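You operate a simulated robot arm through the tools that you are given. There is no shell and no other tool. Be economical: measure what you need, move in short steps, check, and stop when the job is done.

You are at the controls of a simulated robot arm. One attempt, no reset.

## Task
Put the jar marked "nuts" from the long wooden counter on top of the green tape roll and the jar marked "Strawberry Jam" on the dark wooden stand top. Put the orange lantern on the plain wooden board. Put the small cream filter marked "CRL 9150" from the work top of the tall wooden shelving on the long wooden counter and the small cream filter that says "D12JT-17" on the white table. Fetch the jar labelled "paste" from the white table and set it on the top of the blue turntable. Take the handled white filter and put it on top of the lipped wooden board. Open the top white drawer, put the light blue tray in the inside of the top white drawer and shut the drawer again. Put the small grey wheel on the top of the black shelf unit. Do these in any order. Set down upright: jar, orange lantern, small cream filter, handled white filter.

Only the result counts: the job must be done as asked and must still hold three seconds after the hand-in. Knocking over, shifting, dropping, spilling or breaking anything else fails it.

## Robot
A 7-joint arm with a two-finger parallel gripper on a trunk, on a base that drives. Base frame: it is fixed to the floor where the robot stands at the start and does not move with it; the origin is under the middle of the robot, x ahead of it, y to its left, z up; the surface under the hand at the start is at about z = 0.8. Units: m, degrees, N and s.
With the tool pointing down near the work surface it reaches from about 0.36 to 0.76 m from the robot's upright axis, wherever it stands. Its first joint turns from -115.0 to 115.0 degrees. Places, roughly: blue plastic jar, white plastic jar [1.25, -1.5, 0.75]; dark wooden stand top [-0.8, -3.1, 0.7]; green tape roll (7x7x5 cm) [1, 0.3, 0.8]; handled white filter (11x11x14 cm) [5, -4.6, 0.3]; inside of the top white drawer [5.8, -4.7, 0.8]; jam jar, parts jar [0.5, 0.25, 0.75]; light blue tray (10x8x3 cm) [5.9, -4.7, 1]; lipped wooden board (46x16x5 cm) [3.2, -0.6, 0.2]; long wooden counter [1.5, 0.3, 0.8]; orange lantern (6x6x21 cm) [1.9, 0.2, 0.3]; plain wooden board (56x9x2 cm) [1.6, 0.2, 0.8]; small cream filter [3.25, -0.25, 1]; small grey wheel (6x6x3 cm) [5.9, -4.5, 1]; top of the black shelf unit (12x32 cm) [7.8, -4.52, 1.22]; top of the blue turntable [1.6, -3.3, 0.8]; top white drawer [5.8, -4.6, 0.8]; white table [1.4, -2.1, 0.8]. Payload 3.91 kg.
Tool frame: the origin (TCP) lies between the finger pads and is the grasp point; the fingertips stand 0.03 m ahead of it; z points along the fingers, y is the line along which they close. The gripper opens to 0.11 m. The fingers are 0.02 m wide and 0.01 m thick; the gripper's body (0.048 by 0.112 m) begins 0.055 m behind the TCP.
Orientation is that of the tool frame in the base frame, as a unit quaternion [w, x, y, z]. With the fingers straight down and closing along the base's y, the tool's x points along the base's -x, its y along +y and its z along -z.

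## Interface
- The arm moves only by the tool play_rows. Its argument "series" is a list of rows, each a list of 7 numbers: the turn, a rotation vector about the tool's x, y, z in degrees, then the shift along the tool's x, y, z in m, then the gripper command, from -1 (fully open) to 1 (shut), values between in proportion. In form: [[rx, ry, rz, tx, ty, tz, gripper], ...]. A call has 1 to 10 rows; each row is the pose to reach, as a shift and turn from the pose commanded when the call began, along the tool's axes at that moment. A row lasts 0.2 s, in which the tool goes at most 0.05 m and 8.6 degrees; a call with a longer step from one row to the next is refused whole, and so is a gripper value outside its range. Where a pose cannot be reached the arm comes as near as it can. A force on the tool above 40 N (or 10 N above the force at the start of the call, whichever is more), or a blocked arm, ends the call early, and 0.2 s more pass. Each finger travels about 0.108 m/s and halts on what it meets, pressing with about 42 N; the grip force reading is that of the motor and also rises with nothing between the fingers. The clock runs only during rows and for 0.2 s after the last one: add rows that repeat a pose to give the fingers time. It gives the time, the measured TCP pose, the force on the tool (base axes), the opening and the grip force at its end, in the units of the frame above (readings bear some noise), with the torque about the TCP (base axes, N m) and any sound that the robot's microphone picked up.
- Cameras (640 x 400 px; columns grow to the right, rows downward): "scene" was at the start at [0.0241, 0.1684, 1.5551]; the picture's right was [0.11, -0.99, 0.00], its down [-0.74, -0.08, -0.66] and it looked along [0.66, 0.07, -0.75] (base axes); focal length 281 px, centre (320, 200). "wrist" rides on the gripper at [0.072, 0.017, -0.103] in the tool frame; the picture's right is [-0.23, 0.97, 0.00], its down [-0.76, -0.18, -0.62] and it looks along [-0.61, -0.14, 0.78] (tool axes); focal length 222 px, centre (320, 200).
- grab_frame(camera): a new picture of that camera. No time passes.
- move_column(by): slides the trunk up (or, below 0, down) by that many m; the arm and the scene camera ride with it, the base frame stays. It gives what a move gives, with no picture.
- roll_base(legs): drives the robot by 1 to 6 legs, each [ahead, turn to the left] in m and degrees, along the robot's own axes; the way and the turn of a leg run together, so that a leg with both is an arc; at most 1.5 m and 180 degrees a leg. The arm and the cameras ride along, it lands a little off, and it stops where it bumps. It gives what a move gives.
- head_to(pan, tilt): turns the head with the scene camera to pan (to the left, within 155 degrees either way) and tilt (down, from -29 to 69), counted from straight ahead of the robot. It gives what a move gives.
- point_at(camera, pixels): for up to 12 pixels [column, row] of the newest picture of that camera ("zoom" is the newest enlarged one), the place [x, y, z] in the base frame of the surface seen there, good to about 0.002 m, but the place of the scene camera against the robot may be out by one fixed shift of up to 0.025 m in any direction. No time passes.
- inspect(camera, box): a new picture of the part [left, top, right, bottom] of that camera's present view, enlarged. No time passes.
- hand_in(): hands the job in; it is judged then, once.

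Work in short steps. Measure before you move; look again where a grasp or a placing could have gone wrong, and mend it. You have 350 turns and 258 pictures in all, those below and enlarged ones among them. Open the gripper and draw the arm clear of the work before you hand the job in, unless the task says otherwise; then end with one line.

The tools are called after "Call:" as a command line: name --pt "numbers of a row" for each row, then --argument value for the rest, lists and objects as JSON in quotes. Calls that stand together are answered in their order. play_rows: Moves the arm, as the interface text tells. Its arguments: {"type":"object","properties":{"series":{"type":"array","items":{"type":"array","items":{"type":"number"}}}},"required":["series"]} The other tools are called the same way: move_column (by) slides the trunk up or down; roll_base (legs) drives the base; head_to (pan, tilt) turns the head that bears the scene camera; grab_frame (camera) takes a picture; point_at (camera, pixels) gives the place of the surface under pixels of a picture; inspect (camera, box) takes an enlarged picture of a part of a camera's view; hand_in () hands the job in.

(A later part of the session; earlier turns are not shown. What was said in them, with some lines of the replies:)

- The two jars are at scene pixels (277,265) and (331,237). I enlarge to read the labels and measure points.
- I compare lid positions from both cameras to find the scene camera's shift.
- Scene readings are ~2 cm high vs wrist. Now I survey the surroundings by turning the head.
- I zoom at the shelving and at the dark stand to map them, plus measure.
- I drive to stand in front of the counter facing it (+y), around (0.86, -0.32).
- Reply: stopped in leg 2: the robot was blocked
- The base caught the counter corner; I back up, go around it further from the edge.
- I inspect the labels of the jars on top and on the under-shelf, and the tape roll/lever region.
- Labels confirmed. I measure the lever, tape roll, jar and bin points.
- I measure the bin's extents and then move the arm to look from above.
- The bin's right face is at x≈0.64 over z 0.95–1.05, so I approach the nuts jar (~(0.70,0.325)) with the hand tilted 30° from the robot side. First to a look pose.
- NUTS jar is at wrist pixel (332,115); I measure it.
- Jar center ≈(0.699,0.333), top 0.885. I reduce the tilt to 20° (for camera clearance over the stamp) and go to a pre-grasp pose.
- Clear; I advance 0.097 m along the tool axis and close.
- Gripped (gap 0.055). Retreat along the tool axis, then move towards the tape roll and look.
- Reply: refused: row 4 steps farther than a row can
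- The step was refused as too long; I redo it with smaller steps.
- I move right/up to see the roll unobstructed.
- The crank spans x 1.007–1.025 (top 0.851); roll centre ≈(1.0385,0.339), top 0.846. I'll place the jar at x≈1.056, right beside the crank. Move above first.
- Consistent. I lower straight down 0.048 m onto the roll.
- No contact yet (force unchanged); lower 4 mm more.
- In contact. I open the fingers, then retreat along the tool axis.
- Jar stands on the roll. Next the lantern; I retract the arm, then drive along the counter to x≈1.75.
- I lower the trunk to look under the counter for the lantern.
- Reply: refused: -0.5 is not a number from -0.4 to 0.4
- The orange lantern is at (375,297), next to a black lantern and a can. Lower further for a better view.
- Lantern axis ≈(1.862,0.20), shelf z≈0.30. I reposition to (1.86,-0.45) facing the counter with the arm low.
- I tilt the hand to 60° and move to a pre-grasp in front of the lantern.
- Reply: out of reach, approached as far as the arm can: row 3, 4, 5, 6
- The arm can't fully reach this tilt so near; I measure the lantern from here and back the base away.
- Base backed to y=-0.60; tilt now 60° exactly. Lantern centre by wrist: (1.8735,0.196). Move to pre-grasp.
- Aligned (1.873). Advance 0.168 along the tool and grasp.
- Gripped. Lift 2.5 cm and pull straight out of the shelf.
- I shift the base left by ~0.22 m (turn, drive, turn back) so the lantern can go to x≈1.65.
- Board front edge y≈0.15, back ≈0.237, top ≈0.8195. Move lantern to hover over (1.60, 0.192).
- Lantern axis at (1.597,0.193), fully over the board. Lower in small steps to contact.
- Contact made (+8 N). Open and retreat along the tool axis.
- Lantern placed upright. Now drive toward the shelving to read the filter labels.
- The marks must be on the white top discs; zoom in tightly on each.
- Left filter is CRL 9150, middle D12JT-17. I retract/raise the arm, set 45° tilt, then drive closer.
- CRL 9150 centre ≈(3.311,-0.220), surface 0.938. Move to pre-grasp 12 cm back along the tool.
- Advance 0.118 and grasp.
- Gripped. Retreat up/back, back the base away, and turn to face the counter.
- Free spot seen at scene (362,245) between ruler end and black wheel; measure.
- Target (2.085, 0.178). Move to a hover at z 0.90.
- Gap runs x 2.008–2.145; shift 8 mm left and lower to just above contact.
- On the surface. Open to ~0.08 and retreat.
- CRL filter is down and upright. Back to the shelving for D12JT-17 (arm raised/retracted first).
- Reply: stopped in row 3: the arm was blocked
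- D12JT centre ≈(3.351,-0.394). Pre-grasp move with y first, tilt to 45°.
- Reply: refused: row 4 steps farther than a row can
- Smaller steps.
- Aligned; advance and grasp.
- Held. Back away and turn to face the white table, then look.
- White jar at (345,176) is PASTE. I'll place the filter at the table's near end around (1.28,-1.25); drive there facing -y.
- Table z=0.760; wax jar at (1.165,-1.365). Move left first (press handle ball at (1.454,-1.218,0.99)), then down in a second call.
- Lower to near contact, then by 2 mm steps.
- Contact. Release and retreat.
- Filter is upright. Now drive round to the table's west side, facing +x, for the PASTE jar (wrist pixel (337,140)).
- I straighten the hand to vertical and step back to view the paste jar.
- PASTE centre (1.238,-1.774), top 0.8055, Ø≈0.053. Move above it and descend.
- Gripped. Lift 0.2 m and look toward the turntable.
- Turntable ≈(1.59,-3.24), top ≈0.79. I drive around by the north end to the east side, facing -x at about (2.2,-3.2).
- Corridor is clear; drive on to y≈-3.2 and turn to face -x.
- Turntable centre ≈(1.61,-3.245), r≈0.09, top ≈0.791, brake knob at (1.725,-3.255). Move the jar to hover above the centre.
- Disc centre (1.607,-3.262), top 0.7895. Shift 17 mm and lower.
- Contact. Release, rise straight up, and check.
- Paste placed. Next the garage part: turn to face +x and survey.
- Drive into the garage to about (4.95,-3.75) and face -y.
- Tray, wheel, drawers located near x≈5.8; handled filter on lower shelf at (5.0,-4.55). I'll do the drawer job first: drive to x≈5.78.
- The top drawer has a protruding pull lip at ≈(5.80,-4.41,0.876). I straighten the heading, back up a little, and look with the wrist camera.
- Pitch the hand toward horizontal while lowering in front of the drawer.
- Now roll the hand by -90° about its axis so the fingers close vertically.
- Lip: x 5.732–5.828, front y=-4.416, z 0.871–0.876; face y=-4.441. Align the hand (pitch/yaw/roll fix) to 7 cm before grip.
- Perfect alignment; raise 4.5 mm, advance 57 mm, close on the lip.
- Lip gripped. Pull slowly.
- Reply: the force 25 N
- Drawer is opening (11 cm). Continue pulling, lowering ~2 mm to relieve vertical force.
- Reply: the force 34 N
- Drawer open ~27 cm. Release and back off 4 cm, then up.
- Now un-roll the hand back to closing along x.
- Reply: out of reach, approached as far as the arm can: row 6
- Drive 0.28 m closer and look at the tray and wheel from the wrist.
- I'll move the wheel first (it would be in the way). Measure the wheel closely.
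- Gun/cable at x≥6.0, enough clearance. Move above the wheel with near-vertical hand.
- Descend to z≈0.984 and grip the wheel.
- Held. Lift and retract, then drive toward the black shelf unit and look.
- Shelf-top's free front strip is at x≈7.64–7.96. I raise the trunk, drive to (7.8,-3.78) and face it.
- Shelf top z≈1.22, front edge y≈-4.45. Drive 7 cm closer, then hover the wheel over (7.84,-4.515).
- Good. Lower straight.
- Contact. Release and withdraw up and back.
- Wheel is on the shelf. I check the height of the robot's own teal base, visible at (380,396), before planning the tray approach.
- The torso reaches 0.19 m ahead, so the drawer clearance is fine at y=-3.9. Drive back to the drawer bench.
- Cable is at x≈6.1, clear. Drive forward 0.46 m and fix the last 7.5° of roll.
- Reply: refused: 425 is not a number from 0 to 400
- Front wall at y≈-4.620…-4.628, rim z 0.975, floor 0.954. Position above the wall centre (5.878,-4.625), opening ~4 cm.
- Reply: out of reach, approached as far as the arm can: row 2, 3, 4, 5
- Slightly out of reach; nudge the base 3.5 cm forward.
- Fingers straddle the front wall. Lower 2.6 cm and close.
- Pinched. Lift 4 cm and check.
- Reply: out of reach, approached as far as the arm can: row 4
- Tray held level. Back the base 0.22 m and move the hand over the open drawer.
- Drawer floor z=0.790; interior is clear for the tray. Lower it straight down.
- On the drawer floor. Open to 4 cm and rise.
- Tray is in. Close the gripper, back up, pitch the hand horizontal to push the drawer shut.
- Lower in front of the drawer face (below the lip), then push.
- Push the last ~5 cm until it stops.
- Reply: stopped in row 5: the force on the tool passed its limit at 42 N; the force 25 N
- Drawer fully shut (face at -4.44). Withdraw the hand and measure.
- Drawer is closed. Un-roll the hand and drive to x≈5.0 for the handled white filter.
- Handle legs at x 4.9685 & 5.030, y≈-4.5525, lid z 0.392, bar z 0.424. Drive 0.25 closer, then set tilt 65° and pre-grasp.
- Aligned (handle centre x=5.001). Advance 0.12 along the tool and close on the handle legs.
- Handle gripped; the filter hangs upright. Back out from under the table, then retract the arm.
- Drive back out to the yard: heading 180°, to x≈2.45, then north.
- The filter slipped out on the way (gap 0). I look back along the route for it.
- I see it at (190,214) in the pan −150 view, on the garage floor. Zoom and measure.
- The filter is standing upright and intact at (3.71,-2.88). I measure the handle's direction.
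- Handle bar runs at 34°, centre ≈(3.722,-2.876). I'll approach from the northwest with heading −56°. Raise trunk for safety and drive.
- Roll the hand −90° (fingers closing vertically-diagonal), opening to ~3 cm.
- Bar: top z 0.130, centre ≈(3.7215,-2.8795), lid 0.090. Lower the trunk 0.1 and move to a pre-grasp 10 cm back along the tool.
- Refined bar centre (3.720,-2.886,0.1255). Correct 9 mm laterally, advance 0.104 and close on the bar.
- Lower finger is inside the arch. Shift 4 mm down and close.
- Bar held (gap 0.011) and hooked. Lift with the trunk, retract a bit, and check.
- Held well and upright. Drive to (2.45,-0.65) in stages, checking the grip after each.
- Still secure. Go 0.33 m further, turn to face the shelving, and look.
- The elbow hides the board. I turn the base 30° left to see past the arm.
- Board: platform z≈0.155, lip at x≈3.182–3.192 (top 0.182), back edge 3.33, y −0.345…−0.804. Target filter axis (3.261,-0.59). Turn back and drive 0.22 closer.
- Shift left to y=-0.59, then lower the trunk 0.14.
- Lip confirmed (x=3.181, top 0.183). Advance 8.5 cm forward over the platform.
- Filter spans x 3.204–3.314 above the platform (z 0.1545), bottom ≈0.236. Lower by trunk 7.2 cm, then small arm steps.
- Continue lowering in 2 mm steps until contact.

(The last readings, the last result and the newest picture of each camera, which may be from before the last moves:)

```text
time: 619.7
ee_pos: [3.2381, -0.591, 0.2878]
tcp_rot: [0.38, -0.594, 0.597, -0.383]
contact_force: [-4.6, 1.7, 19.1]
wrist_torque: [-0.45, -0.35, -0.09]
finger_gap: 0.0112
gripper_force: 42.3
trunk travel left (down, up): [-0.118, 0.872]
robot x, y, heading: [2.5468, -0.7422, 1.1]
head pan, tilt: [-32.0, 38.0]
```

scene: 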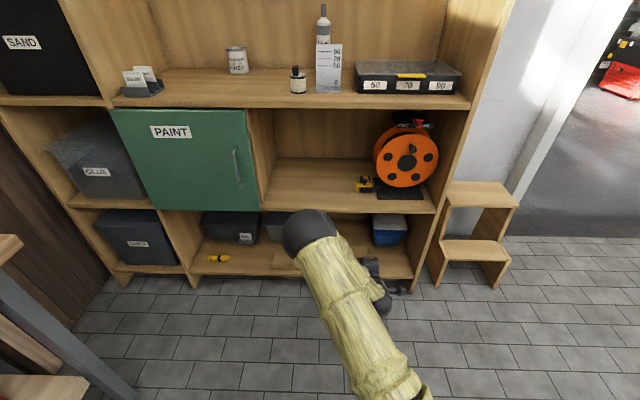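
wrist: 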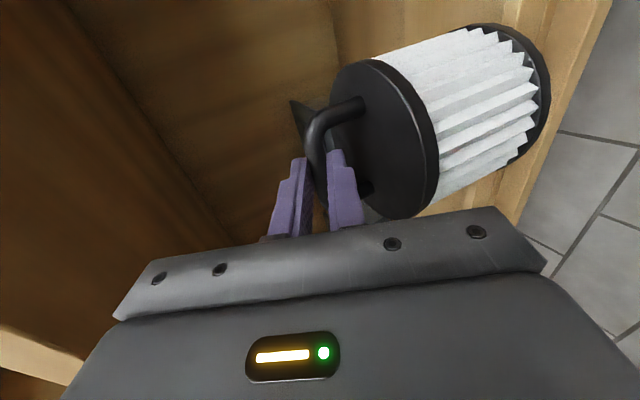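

Contact. Release to 2.6 cm opening and retreat along the tool axis.

Call:
play_rows --pt "0 0 0 0 -0.001 0 0.7" --pt "0 0 0 0 -0.001 0 0.55" --pt "0 0 0 0 -0.001 0 0.55" --pt "0 0 0 0 -0.001 0 0.55" --pt "0 0 0 0 -0.001 -0.02 0.55" --pt "0 0 0 0 -0.001 -0.04 0.55" --pt "0 0 0 0 -0.001 -0.07 0.55"

Call:
grab_frame --camera "wrist"

```text
time: 621.3
ee_pos: [3.1736, -0.5895, 0.3157]
tcp_rot: [0.376, -0.595, 0.598, -0.382]
contact_force: [1.0, -0.2, -1.1]
wrist_torque: [0.01, 0.01, 0.0]
finger_gap: 0.0248
gripper_force: 0.0
trunk travel left (down, up): [-0.118, 0.872]
robot x, y, heading: [2.5474, -0.746, 1.4]
head pan, tilt: [-32.0, 38.0]
```

```text
61 pictures are left
```

wrist: 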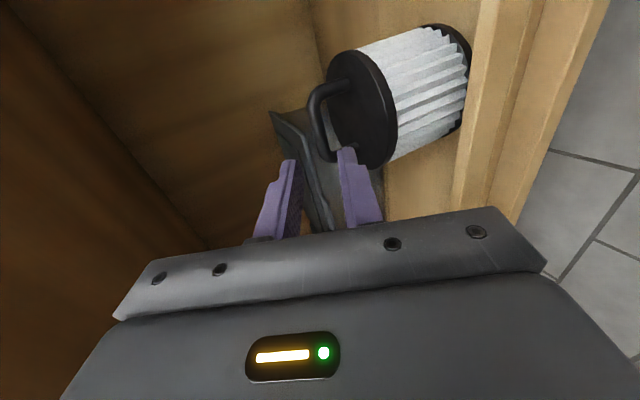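

It stands on the board behind the lip. Back the base away and check.

Call:
roll_base --legs '[[-0.4, 0]]'

Call:
grab_frame --camera "wrist"

Call:
inspect --camera "wrist" --box '[240, 0, 400, 160]'

```text
time: 624.2
ee_pos: [2.7693, -0.6039, 0.3173]
tcp_rot: [0.375, -0.593, 0.601, -0.383]
contact_force: [0.2, 0.3, -1.3]
wrist_torque: [-0.02, 0.01, -0.01]
finger_gap: 0.0249
gripper_force: 0.0
trunk travel left (down, up): [-0.118, 0.872]
robot x, y, heading: [2.1433, -0.7538, 0.8]
head pan, tilt: [-32.0, 38.0]
```

```text
60 pictures are left
```

wrist: 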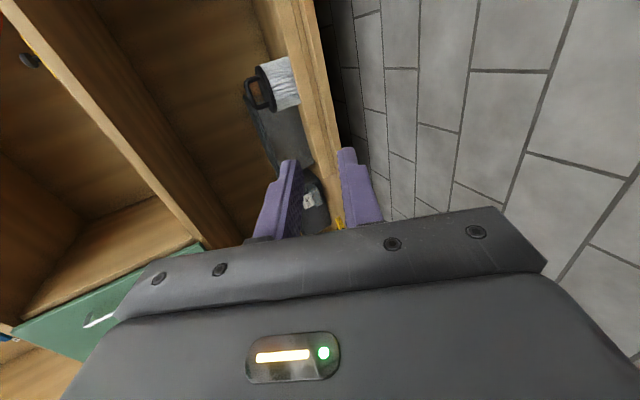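

```text
2.50 times, centred on (320, 80) of wrist
```

zoom: 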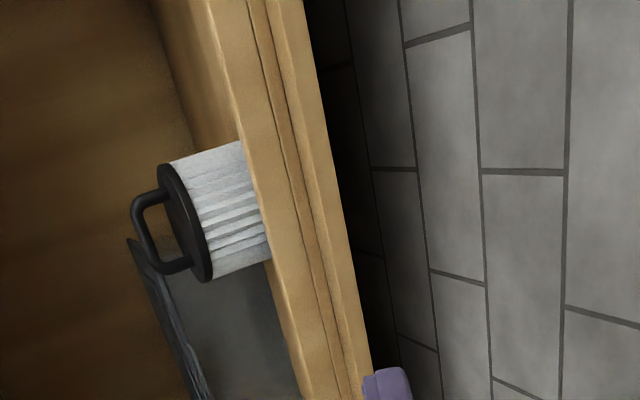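

Filter is upright on the board. Now the jam jar: un-roll the hand, raise the trunk, and drive to the counter's west end.

Call:
play_rows --pt "0 0 9 0 0 0 0" --pt "0 0 17 0 0 0 -1" --pt "0 0 25.5 0 0 0 -1" --pt "0 0 34 0 0 0 -1" --pt "0 0 42.5 0 0 0 -1" --pt "0 0 51 0 0 0 -1" --pt "0 0 59.5 0 0 0 -1" --pt "0 0 68 0 0 0 -1" --pt "0 0 76.5 0 0 0 -1" --pt "0 0 85 0 0 0 -1"

Call:
move_column --by 0.4

Call:
move_column --by 0.13

Call:
play_rows --pt "0 8 5 0 0 -0.02 -1" --pt "0 16 5 0 0 -0.05 -1" --pt "0 24 5 0 0 -0.08 -1" --pt "0 32 5 0 0 -0.11 -1" --pt "0 40 5 0 0 -0.14 -1" --pt "0 48 5 0 0 -0.17 -1" --pt "0 56 5 0 0 -0.2 -1"

```text
refused: row 1 steps farther than a row can; nothing moved
```

```text
time: 628.0
ee_pos: [2.7692, -0.6016, 0.716]
tcp_rot: [0.375, -0.593, 0.601, -0.383]
contact_force: [0.0, 0.5, 0.0]
wrist_torque: [0.0, -0.02, -0.03]
finger_gap: 0.0249
gripper_force: 0.1
trunk travel left (down, up): [-0.518, 0.472]
robot x, y, heading: [2.1406, -0.7482, 0.4]
head pan, tilt: [-32.0, 38.0]
```

```text
time: 629.6
ee_pos: [2.7694, -0.6029, 0.8471]
tcp_rot: [0.375, -0.592, 0.601, -0.383]
contact_force: [0.3, -0.2, 0.4]
wrist_torque: [-0.03, 0.01, 0.01]
finger_gap: 0.0248
gripper_force: 0.0
trunk travel left (down, up): [-0.648, 0.342]
robot x, y, heading: [2.1432, -0.7477, 0.8]
head pan, tilt: [-32.0, 38.0]
```

```text
refused: row 1 steps farther than a row can; nothing moved
```

Call:
play_rows --pt "0 0 8.5 0 0 0 0" --pt "0 0 17 0 0 0 -1" --pt "0 0 25.5 0 0 0 -1" --pt "0 0 34 0 0 0 -1" --pt "0 0 42.5 0 0 0 -1" --pt "0 0 51 0 0 0 -1" --pt "0 0 59.5 0 0 0 -1" --pt "0 0 68 0 0 0 -1" --pt "0 0 76.5 0 0 0 -1" --pt "0 0 85 0 0 0 -1"

Call:
play_rows --pt "0 0 5 0 0 -0.02 -1" --pt "0 8 5 0 0 -0.05 -1" --pt "0 16 5 0 0 -0.08 -1" --pt "0 24 5 0 0 -0.11 -1" --pt "0 32 5 0 0 -0.14 -1" --pt "0 40 5 0 0 -0.16 -1" --pt "0 48 5 -0.01 0 -0.18 -1" --pt "0 56 5 -0.02 0 -0.2 -1"

Call:
roll_base --legs '[[0, 179.2], [1.2, 0], [0.46, 0], [0, -90], [0.3, 0]]'

Call:
head_to --pan 10 --tilt 45

Call:
grab_frame --camera "wrist"

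Call:
grab_frame --camera "scene"

```text
time: 631.8
ee_pos: [2.7705, -0.6022, 0.8489]
tcp_rot: [0.535, -0.03, 0.844, -0.028]
contact_force: [0.2, -0.1, 0.6]
wrist_torque: [0.03, -0.01, -0.03]
finger_gap: 0.11
gripper_force: 0.0
trunk travel left (down, up): [-0.648, 0.342]
robot x, y, heading: [2.1407, -0.7495, 0.8]
head pan, tilt: [-32.0, 38.0]
```

```text
time: 633.6
ee_pos: [2.596, -0.5967, 0.9505]
tcp_rot: [0.077, 0.023, 0.997, -0.017]
contact_force: [0.3, -0.8, 0.7]
wrist_torque: [0.01, 0.0, 0.01]
finger_gap: 0.1098
gripper_force: 0.0
trunk travel left (down, up): [-0.648, 0.342]
robot x, y, heading: [2.1434, -0.7503, 0.7]
head pan, tilt: [-32.0, 38.0]
```

```text
time: 661.8
ee_pos: [0.4081, 0.0527, 0.9491]
tcp_rot: [0.069, -0.652, 0.754, 0.039]
contact_force: [-0.7, 0.4, -2.3]
wrist_torque: [-0.04, -0.04, -0.05]
finger_gap: 0.1098
gripper_force: 0.1
trunk travel left (down, up): [-0.648, 0.342]
robot x, y, heading: [0.5144, -0.4127, 85.2]
head pan, tilt: [-32.0, 38.0]
```

```text
time: 662.9
ee_pos: [0.4093, 0.0535, 0.9506]
tcp_rot: [0.07, -0.652, 0.754, 0.039]
contact_force: [0.4, 0.1, -0.3]
wrist_torque: [0.02, 0.0, -0.03]
finger_gap: 0.1097
gripper_force: 0.1
trunk travel left (down, up): [-0.648, 0.342]
robot x, y, heading: [0.5152, -0.4162, 85.1]
head pan, tilt: [10.0, 45.0]
```

```text
58 pictures are left
```

wrist: 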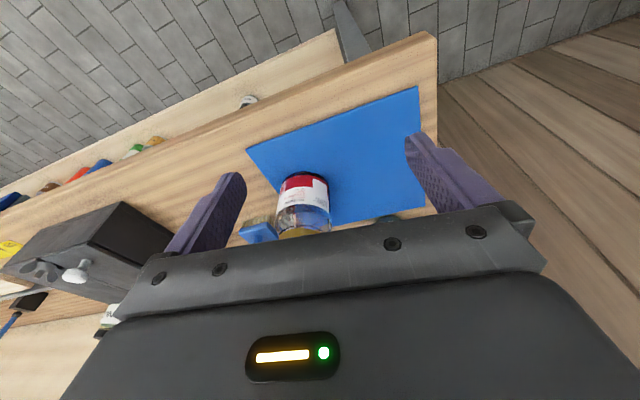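

```text
57 pictures are left
```

scene: 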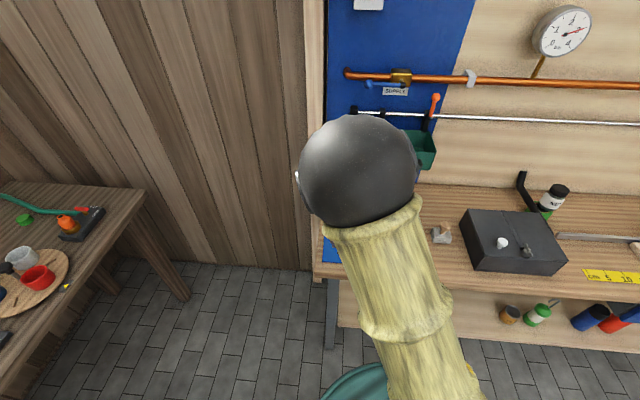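

Raise the hand and move above the jar.

Call:
play_rows --pt "0 0 0 0 0 -0.04 -1" --pt "0 0 0 -0.02 -0.01 -0.075 -1" --pt "0 0 0 -0.06 -0.025 -0.07 -1" --pt "0 0 0 -0.09 -0.036 -0.055 -1" --pt "0 0 0 -0.117 -0.046 -0.0366 -1" --pt "0 0 0 -0.117 -0.046 -0.0366 -1"

Call:
grab_frame --camera "wrist"

```text
time: 664.2
ee_pos: [0.469, 0.154, 1.0052]
tcp_rot: [0.069, -0.652, 0.754, 0.04]
contact_force: [-0.2, 0.0, 0.0]
wrist_torque: [0.02, 0.0, 0.0]
finger_gap: 0.1101
gripper_force: 0.0
trunk travel left (down, up): [-0.648, 0.342]
robot x, y, heading: [0.5203, -0.4155, 85.2]
head pan, tilt: [10.0, 45.0]
```

```text
56 pictures are left
```

wrist: 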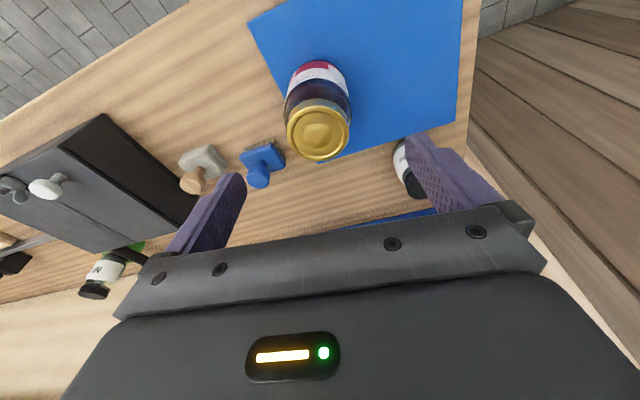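

Call:
point_at --camera "wrist" --pixels '[[318, 133], [289, 128], [349, 132], [320, 108], [317, 160], [287, 95], [350, 92], [402, 165], [412, 190], [270, 165]]'

Call:
inspect --camera "wrist" --box '[250, 40, 450, 210]'

```text
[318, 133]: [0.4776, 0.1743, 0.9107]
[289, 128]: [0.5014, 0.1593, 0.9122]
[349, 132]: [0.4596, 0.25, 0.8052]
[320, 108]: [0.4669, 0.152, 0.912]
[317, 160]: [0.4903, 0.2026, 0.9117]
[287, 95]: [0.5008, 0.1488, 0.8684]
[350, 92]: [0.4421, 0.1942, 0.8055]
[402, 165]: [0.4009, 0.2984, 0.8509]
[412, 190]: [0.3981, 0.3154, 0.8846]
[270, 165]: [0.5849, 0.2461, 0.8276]
```

```text
2.35 times, centred on (350, 125) of wrist
```

zoom: 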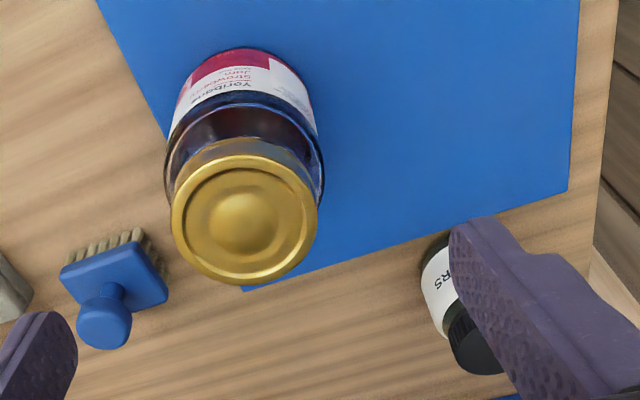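

Lid centre (0.4786,0.1773). Descend to z≈0.868 and grip.

Call:
play_rows --pt "0 0 0 -0.001 -0.001 0.04 -1" --pt "0 0 0 -0.002 -0.001 0.08 -1" --pt "0 0 0 -0.0025 -0.002 0.115 -1" --pt "0 0 0 -0.0025 -0.002 0.139 -1" --pt "0 0 0 -0.0025 -0.002 0.139 -1" --pt "0 0 0 -0.0025 -0.002 0.139 0" --pt "0 0 0 -0.0025 -0.002 0.139 1" --pt "0 0 0 -0.0025 -0.002 0.139 1"

Call:
grab_frame --camera "wrist"

```text
time: 666.0
ee_pos: [0.48, 0.1779, 0.8681]
tcp_rot: [0.07, -0.652, 0.754, 0.04]
contact_force: [-3.6, 1.4, 2.0]
wrist_torque: [0.08, 0.27, -0.06]
finger_gap: 0.0714
gripper_force: 41.7
trunk travel left (down, up): [-0.648, 0.342]
robot x, y, heading: [0.5171, -0.4128, 85.3]
head pan, tilt: [10.0, 45.0]
```

```text
54 pictures are left
```

wrist: 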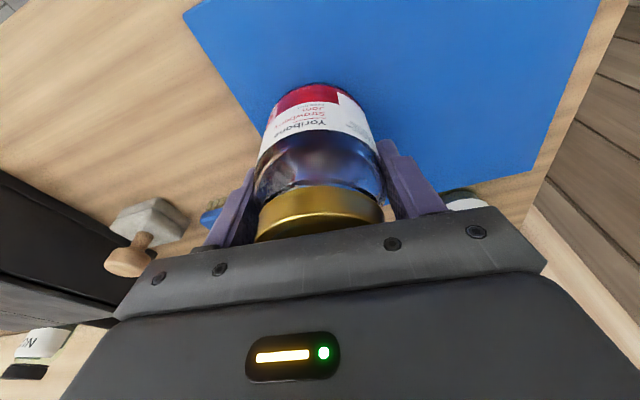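

"Strawberry Jam" label visible, gripped. Lift, then turn south and drive along the corridor west of the table.

Call:
play_rows --pt "0 0 0 0 0 -0.03 1" --pt "0 0 0 0 0 -0.07 1" --pt "0 0 0 0 0 -0.115 1" --pt "0 0 0 0.01 0 -0.155 1" --pt "0 0 0 0.04 0 -0.185 1" --pt "0 0 0 0.07 0 -0.21 1" --pt "0 0 0 0.1 0 -0.23 1"

Call:
roll_base --legs '[[0, -175], [1.35, 0]]'

Call:
head_to --pan -30 --tilt 25

Call:
grab_frame --camera "scene"

```text
time: 667.6
ee_pos: [0.4528, 0.043, 1.0774]
tcp_rot: [0.069, -0.653, 0.753, 0.04]
contact_force: [-0.9, -0.1, -1.5]
wrist_torque: [0.02, 0.01, -0.04]
finger_gap: 0.0713
gripper_force: 42.2
trunk travel left (down, up): [-0.648, 0.342]
robot x, y, heading: [0.5168, -0.4127, 84.9]
head pan, tilt: [10.0, 45.0]
```

```text
time: 685.8
ee_pos: [0.6972, -2.201, 1.0765]
tcp_rot: [0.043, 0.713, 0.697, -0.067]
contact_force: [0.2, 1.2, -2.1]
wrist_torque: [0.01, 0.02, 0.01]
finger_gap: 0.0711
gripper_force: 41.7
trunk travel left (down, up): [-0.648, 0.342]
robot x, y, heading: [0.5823, -1.7536, -87.8]
head pan, tilt: [10.0, 45.0]
```

```text
time: 686.9
ee_pos: [0.697, -2.202, 1.0759]
tcp_rot: [0.043, 0.713, 0.697, -0.065]
contact_force: [-0.7, 0.4, -2.5]
wrist_torque: [-0.02, -0.02, 0.0]
finger_gap: 0.0714
gripper_force: 41.9
trunk travel left (down, up): [-0.648, 0.342]
robot x, y, heading: [0.5792, -1.7521, -88.0]
head pan, tilt: [-30.0, 25.0]
```

```text
53 pictures are left
```

scene: 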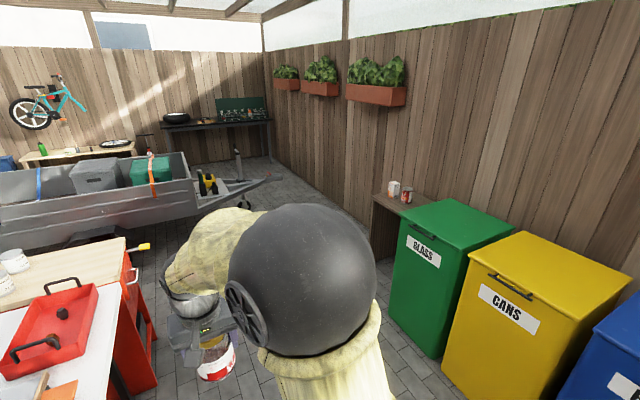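

Call:
point_at --camera "scene" --pixels '[[390, 205], [374, 200], [394, 188], [407, 195], [420, 280], [400, 250], [150, 380], [270, 180], [125, 290], [425, 200], [470, 300]]'

Call:
inspect --camera "scene" --box '[355, 160, 455, 260]'

```text
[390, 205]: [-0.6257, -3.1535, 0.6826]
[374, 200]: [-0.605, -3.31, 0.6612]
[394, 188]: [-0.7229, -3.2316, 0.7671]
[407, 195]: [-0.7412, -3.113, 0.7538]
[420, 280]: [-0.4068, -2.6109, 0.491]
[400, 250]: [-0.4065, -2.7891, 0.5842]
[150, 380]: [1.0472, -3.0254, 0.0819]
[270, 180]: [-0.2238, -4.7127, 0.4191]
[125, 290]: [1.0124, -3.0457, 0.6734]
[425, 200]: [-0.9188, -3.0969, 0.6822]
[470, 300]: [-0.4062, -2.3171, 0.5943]
```

```text
4.00 times, centred on (405, 210) of scene
```

zoom: 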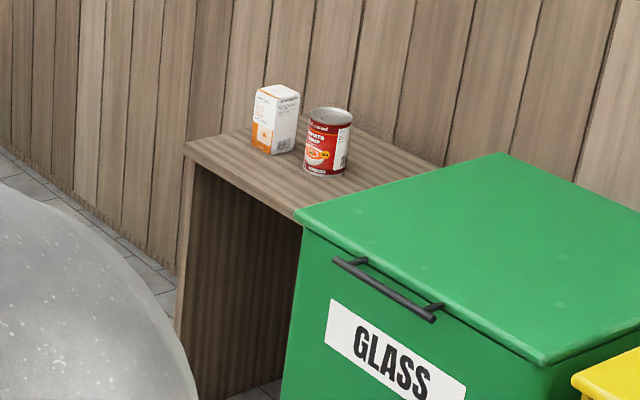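

Stand top z≈0.662; carton at (-0.72,-3.23), can at (-0.745,-3.11). Drive to (0.6,-3.03), face -x and approach.

Call:
roll_base --legs '[[0, -2], [1.28, 0], [0, -90], [0.5, 0]]'

Call:
head_to --pan 0 --tilt 40

Call:
grab_frame --camera "scene"

Call:
grab_frame --camera "wrist"

```text
time: 698.6
ee_pos: [0.2376, -3.3198, 1.0776]
tcp_rot: [0.001, 0.973, 0.217, -0.079]
contact_force: [-0.5, 0.8, -1.9]
wrist_torque: [0.05, 0.0, 0.02]
finger_gap: 0.0713
gripper_force: 42.4
trunk travel left (down, up): [-0.648, 0.342]
robot x, y, heading: [0.5885, -3.0124, -148.3]
head pan, tilt: [-30.0, 25.0]
stopped in leg 3: the robot was blocked; the commanded pose is now the measured one
```

```text
time: 699.5
ee_pos: [0.2383, -3.3208, 1.0763]
tcp_rot: [0.001, 0.973, 0.217, -0.08]
contact_force: [0.0, 1.2, -1.5]
wrist_torque: [0.01, 0.01, -0.03]
finger_gap: 0.0711
gripper_force: 42.3
trunk travel left (down, up): [-0.648, 0.342]
robot x, y, heading: [0.5873, -3.015, -148.3]
head pan, tilt: [0.0, 40.0]
```

```text
51 pictures are left
```

scene: 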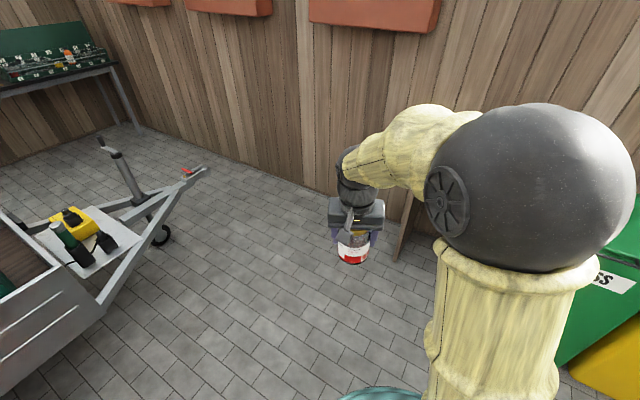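

```text
50 pictures are left
```

wrist: 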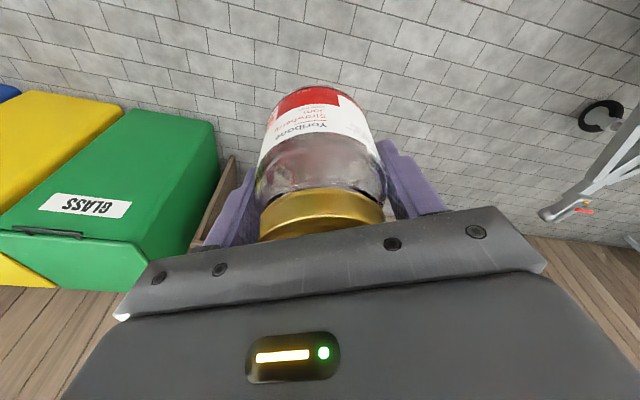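

The turn was blocked (rear of base near the bench). Drive forward 0.25 m away from it first, then check the bench.

Call:
roll_base --legs '[[0.25, 0], [0, -31.7]]'

Call:
head_to --pan 150 --tilt 35

Call:
grab_frame --camera "scene"

```text
time: 703.8
ee_pos: [-0.0863, -3.2231, 1.0766]
tcp_rot: [-0.02, 0.995, -0.058, -0.076]
contact_force: [-1.0, 0.7, -2.2]
wrist_torque: [-0.01, 0.01, -0.01]
finger_gap: 0.0714
gripper_force: 42.6
trunk travel left (down, up): [-0.648, 0.342]
robot x, y, heading: [0.3723, -3.1471, 179.7]
head pan, tilt: [0.0, 40.0]
```

```text
time: 706.1
ee_pos: [-0.087, -3.2226, 1.0769]
tcp_rot: [-0.021, 0.995, -0.059, -0.077]
contact_force: [0.9, 0.8, -1.6]
wrist_torque: [0.0, 0.0, 0.02]
finger_gap: 0.0711
gripper_force: 41.5
trunk travel left (down, up): [-0.648, 0.342]
robot x, y, heading: [0.3708, -3.1473, 179.4]
head pan, tilt: [150.0, 35.0]
```

```text
49 pictures are left
```

scene: 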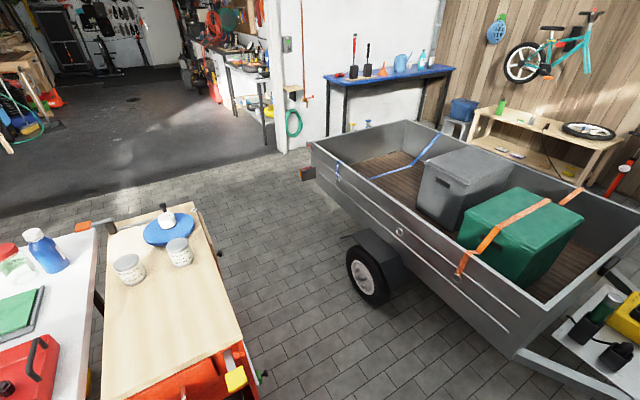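

Call:
inspect --camera "scene" --box '[90, 190, 290, 400]'

Call:
head_to --pan 5 --tilt 40

Call:
grab_frame --camera "scene"

```text
1.90 times, centred on (190, 295) of scene
```

zoom: 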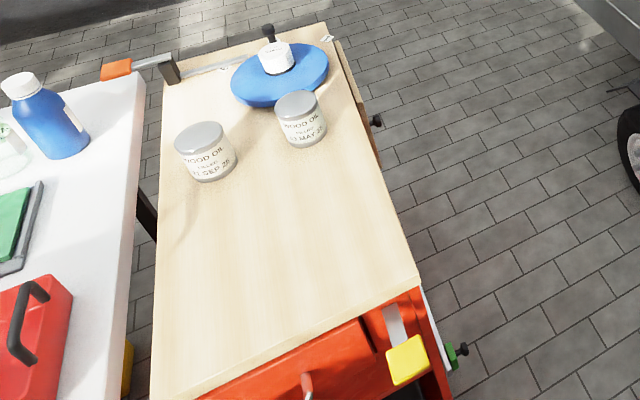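

```text
time: 708.4
ee_pos: [-0.0862, -3.2229, 1.0769]
tcp_rot: [-0.022, 0.995, -0.058, -0.076]
contact_force: [-0.2, 0.4, -1.7]
wrist_torque: [-0.01, 0.01, 0.06]
finger_gap: 0.0712
gripper_force: 42.1
trunk travel left (down, up): [-0.648, 0.342]
robot x, y, heading: [0.3696, -3.1503, 179.8]
head pan, tilt: [5.0, 40.0]
```

```text
47 pictures are left
```

scene: 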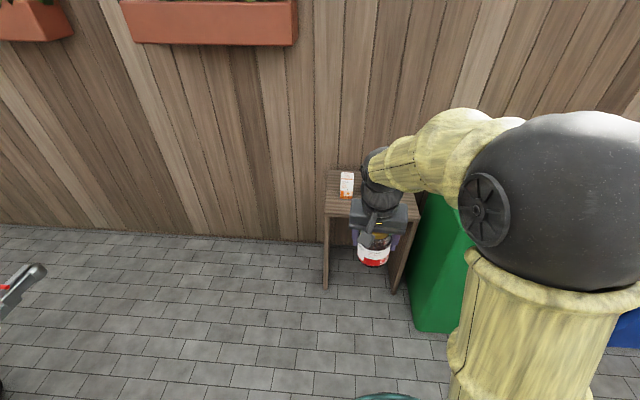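

Nothing on the bench was disturbed. Drive 0.38 m closer to the stand.

Call:
roll_base --legs '[[0.38, 0]]'

Call:
grab_frame --camera "scene"

Call:
grab_frame --camera "wrist"

```text
time: 711.1
ee_pos: [-0.4628, -3.2153, 1.0778]
tcp_rot: [-0.021, 0.995, -0.063, -0.077]
contact_force: [0.2, 0.8, -1.8]
wrist_torque: [0.01, -0.05, 0.03]
finger_gap: 0.0713
gripper_force: 42.4
trunk travel left (down, up): [-0.648, 0.342]
robot x, y, heading: [-0.0065, -3.1449, 179.3]
head pan, tilt: [5.0, 40.0]
```

```text
46 pictures are left
```

scene: 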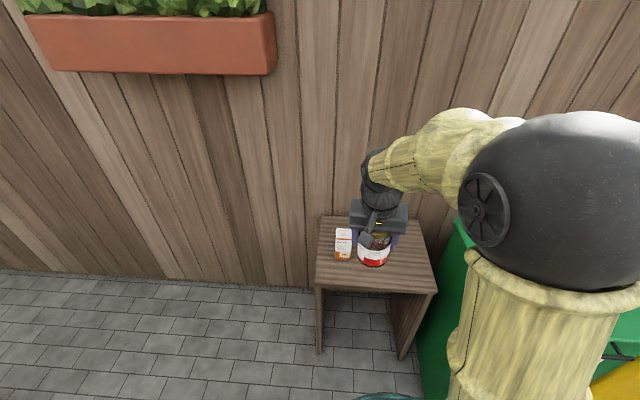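

```text
45 pictures are left
```

wrist: 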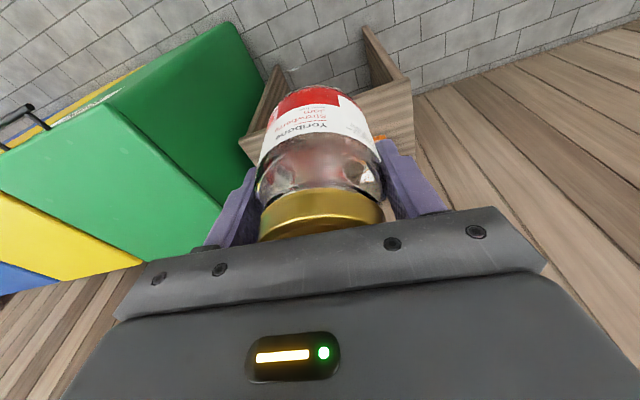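

Call:
inspect --camera "scene" --box '[300, 190, 450, 310]'

Call:
point_at --camera "scene" --pixels '[[324, 220], [418, 224], [433, 284], [318, 282], [343, 258], [343, 232], [410, 250], [400, 275], [420, 270], [340, 275]]'

```text
3.33 times, centred on (375, 250) of scene
```

zoom: 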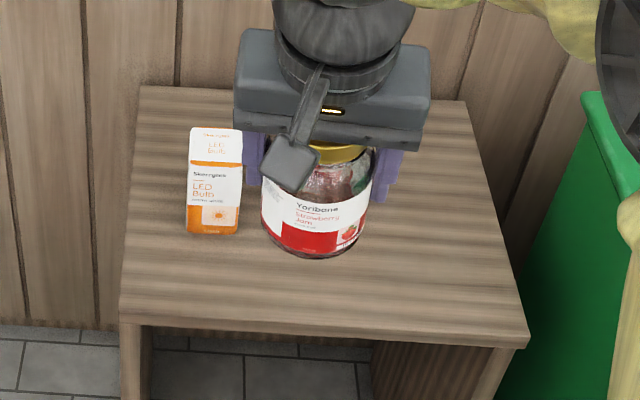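

```text
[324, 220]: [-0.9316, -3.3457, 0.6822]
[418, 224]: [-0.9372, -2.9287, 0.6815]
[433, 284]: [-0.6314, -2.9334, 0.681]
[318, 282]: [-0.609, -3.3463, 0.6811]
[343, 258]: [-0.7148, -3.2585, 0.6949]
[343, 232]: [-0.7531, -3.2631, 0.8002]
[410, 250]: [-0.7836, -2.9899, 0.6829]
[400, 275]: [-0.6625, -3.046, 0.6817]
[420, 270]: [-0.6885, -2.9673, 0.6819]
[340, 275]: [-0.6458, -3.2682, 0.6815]
```

Call:
point_at --camera "scene" --pixels '[[540, 250], [480, 210], [560, 160], [620, 340], [465, 240], [440, 330], [605, 300]]'

```text
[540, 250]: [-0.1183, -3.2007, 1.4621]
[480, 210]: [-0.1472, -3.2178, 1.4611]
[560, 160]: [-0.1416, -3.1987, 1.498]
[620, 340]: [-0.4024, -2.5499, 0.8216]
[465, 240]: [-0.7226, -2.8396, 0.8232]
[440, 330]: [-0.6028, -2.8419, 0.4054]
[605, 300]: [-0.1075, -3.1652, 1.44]
```

Elbow stays clear of the bin. Move the jar to hover over (-0.715,-2.995), north of the can.

Call:
play_rows --pt "0 0 0 -0.0264 -0.0198 0.0305 1" --pt "0 0 0 -0.0529 -0.0397 0.061 1" --pt "0 0 0 -0.0793 -0.0595 0.0915 1" --pt "0 0 0 -0.1058 -0.0793 0.122 1" --pt "0 0 0 -0.1322 -0.0992 0.1525 1" --pt "0 0 0 -0.1587 -0.119 0.183 1" --pt "0 0 0 -0.1851 -0.1388 0.2136 1" --pt "0 0 0 -0.2116 -0.1587 0.2441 1" --pt "0 0 0 -0.238 -0.1785 0.2746 1" --pt "0 0 0 -0.238 -0.1785 0.2746 1"

Call:
grab_frame --camera "scene"

Call:
grab_frame --camera "wrist"

```text
time: 713.3
ee_pos: [-0.7132, -2.9926, 0.8496]
tcp_rot: [-0.02, 0.995, -0.063, -0.077]
contact_force: [0.5, -1.1, -1.6]
wrist_torque: [0.02, 0.0, 0.02]
finger_gap: 0.0709
gripper_force: 42.4
trunk travel left (down, up): [-0.648, 0.342]
robot x, y, heading: [-0.006, -3.149, 179.3]
head pan, tilt: [5.0, 40.0]
```

```text
43 pictures are left
```

scene: 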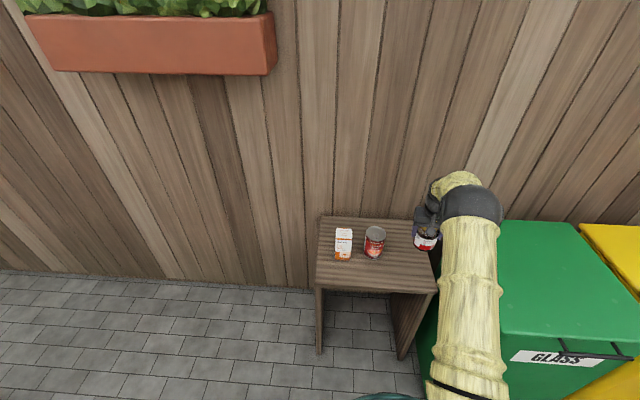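

```text
42 pictures are left
```

wrist: 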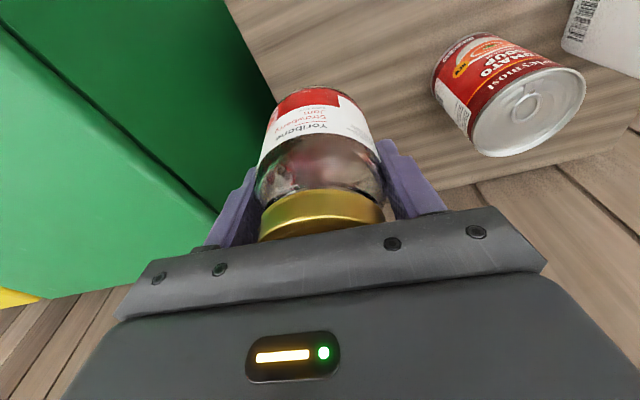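

Call:
point_at --camera "wrist" --pixels '[[440, 90], [528, 108], [475, 140], [262, 70], [290, 60], [400, 100], [370, 60], [240, 20], [200, 150], [235, 140]]'

Call:
inspect --camera "scene" --box '[310, 160, 530, 310]'

```text
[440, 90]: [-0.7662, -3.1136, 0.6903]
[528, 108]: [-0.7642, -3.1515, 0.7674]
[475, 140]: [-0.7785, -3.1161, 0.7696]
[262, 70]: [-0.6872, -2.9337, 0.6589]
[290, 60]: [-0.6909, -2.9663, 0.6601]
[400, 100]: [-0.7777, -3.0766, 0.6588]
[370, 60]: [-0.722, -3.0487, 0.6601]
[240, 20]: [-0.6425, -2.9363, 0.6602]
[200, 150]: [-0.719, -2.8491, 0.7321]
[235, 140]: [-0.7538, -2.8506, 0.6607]
```

```text
2.67 times, centred on (420, 235) of scene
```

zoom: 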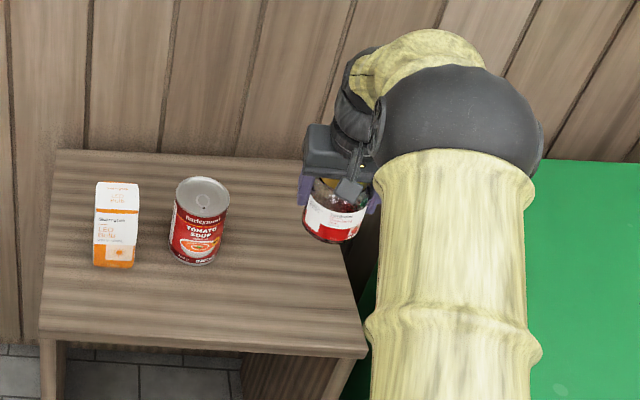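

Free band y −3.105…−2.925. Shift to y≈-3.005 and lower.

Call:
play_rows --pt "0 0 0 0.007 0.013 0.03 1" --pt "0 0 0 0.013 0.014 0.07 1" --pt "0 0 0 0.018 0.0155 0.105 1" --pt "0 0 0 0.0205 0.0158 0.12 1" --pt "0 0 0 0.0205 0.0158 0.12 1"

Call:
play_rows --pt "0 0 0 0.0003 0 0.002 1" --pt "0 0 0 0.0006 0 0.004 1"

```text
time: 714.5
ee_pos: [-0.7131, -3.0075, 0.7262]
tcp_rot: [-0.02, 0.995, -0.063, -0.077]
contact_force: [0.1, -0.1, -1.3]
wrist_torque: [-0.01, 0.02, 0.03]
finger_gap: 0.0712
gripper_force: 42.1
trunk travel left (down, up): [-0.648, 0.342]
robot x, y, heading: [-0.0036, -3.1484, 179.2]
head pan, tilt: [5.0, 40.0]
```

```text
time: 715.1
ee_pos: [-0.7137, -3.0077, 0.7231]
tcp_rot: [-0.02, 0.995, -0.063, -0.077]
contact_force: [1.6, -1.0, 3.9]
wrist_torque: [-0.17, -0.1, 0.03]
finger_gap: 0.0714
gripper_force: 42.0
trunk travel left (down, up): [-0.648, 0.342]
robot x, y, heading: [-0.0001, -3.1434, 179.3]
head pan, tilt: [5.0, 40.0]
```

Light contact. Release and rise.

Call:
play_rows --pt "0 0 0 0 0 0 0" --pt "0 0 0 0 0 0 -0.7" --pt "0 0 0 0 0 0 -0.7" --pt "0 0 0 0 0 -0.03 -0.7" --pt "0 0 0 0 0 -0.07 -0.7" --pt "0 0 0 0 0 -0.115 -0.7" --pt "0 0 0 0 0 -0.16 -0.7" --pt "0 0 0 0.03 0 -0.195 -1" --pt "0 0 0 0.06 0 -0.23 -1"

Call:
grab_frame --camera "wrist"

```text
time: 717.1
ee_pos: [-0.6195, -3.0239, 0.9399]
tcp_rot: [-0.021, 0.995, -0.063, -0.077]
contact_force: [0.4, 0.0, -0.3]
wrist_torque: [-0.01, 0.01, 0.01]
finger_gap: 0.1098
gripper_force: 0.1
trunk travel left (down, up): [-0.648, 0.342]
robot x, y, heading: [-0.0033, -3.1492, 179.4]
head pan, tilt: [5.0, 40.0]
```

```text
40 pictures are left
```

wrist: 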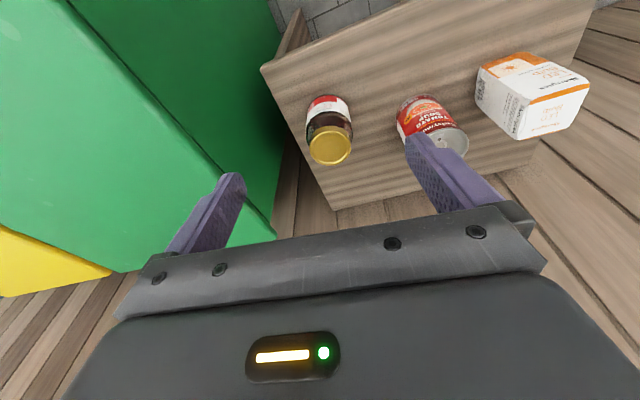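

Jam stands upright on the stand. Back away, and take a last look at the tables.

Call:
roll_base --legs '[[-0.3, 0]]'

Call:
head_to --pan -130 --tilt 20

Call:
inspect --camera "scene" --box '[0, 0, 640, 400]'

```text
time: 719.4
ee_pos: [-0.3193, -3.0278, 0.9388]
tcp_rot: [-0.02, 0.995, -0.064, -0.077]
contact_force: [0.4, 0.2, 0.1]
wrist_torque: [-0.02, -0.01, -0.01]
finger_gap: 0.1102
gripper_force: 0.0
trunk travel left (down, up): [-0.648, 0.342]
robot x, y, heading: [0.2988, -3.1493, 179.0]
head pan, tilt: [5.0, 40.0]
```

```text
time: 721.6
ee_pos: [-0.3183, -3.0275, 0.9397]
tcp_rot: [-0.02, 0.995, -0.063, -0.076]
contact_force: [0.3, -0.2, -0.9]
wrist_torque: [-0.02, 0.05, -0.01]
finger_gap: 0.1099
gripper_force: 0.0
trunk travel left (down, up): [-0.648, 0.342]
robot x, y, heading: [0.2969, -3.1522, 179.2]
head pan, tilt: [-130.0, 20.0]
```

```text
1.00 times, centred on (320, 200) of scene (not enlarged: the box is as wide or as high as the picture)
```

zoom: 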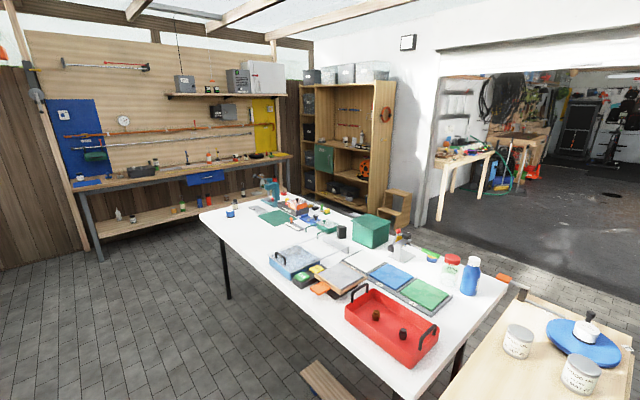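

Call:
inspect --camera "scene" --box '[60, 130, 300, 230]'

Call:
inspect --camera "scene" --box '[195, 170, 335, 240]'

```text
2.67 times, centred on (180, 180) of scene
```

zoom: 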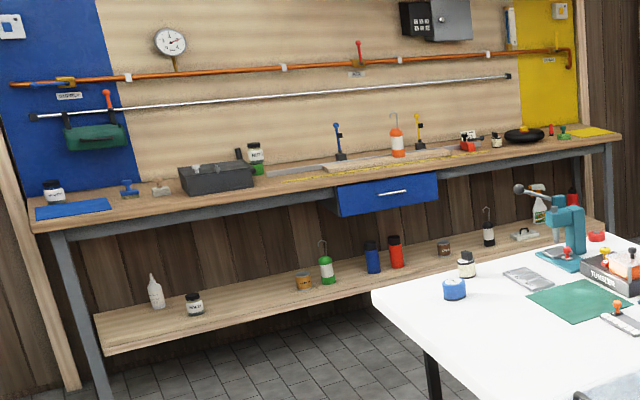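

```text
4.57 times, centred on (265, 205) of scene
```

zoom: 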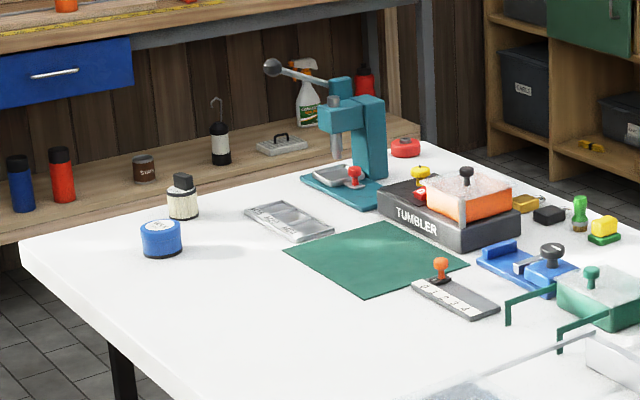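

Everything is in place: the nuts jar on the tape roll, the lantern on the board, both filters, and the paste. The gripper is open and clear, so I hand in.

Call:
hand_in

```text
The job is handed in.
```

I carried out every step of the task and handed the job in. On the way, the handled white filter slipped from the gripper and landed upright on the garage floor with no visible damage. I picked it up again and set it on the lipped board.
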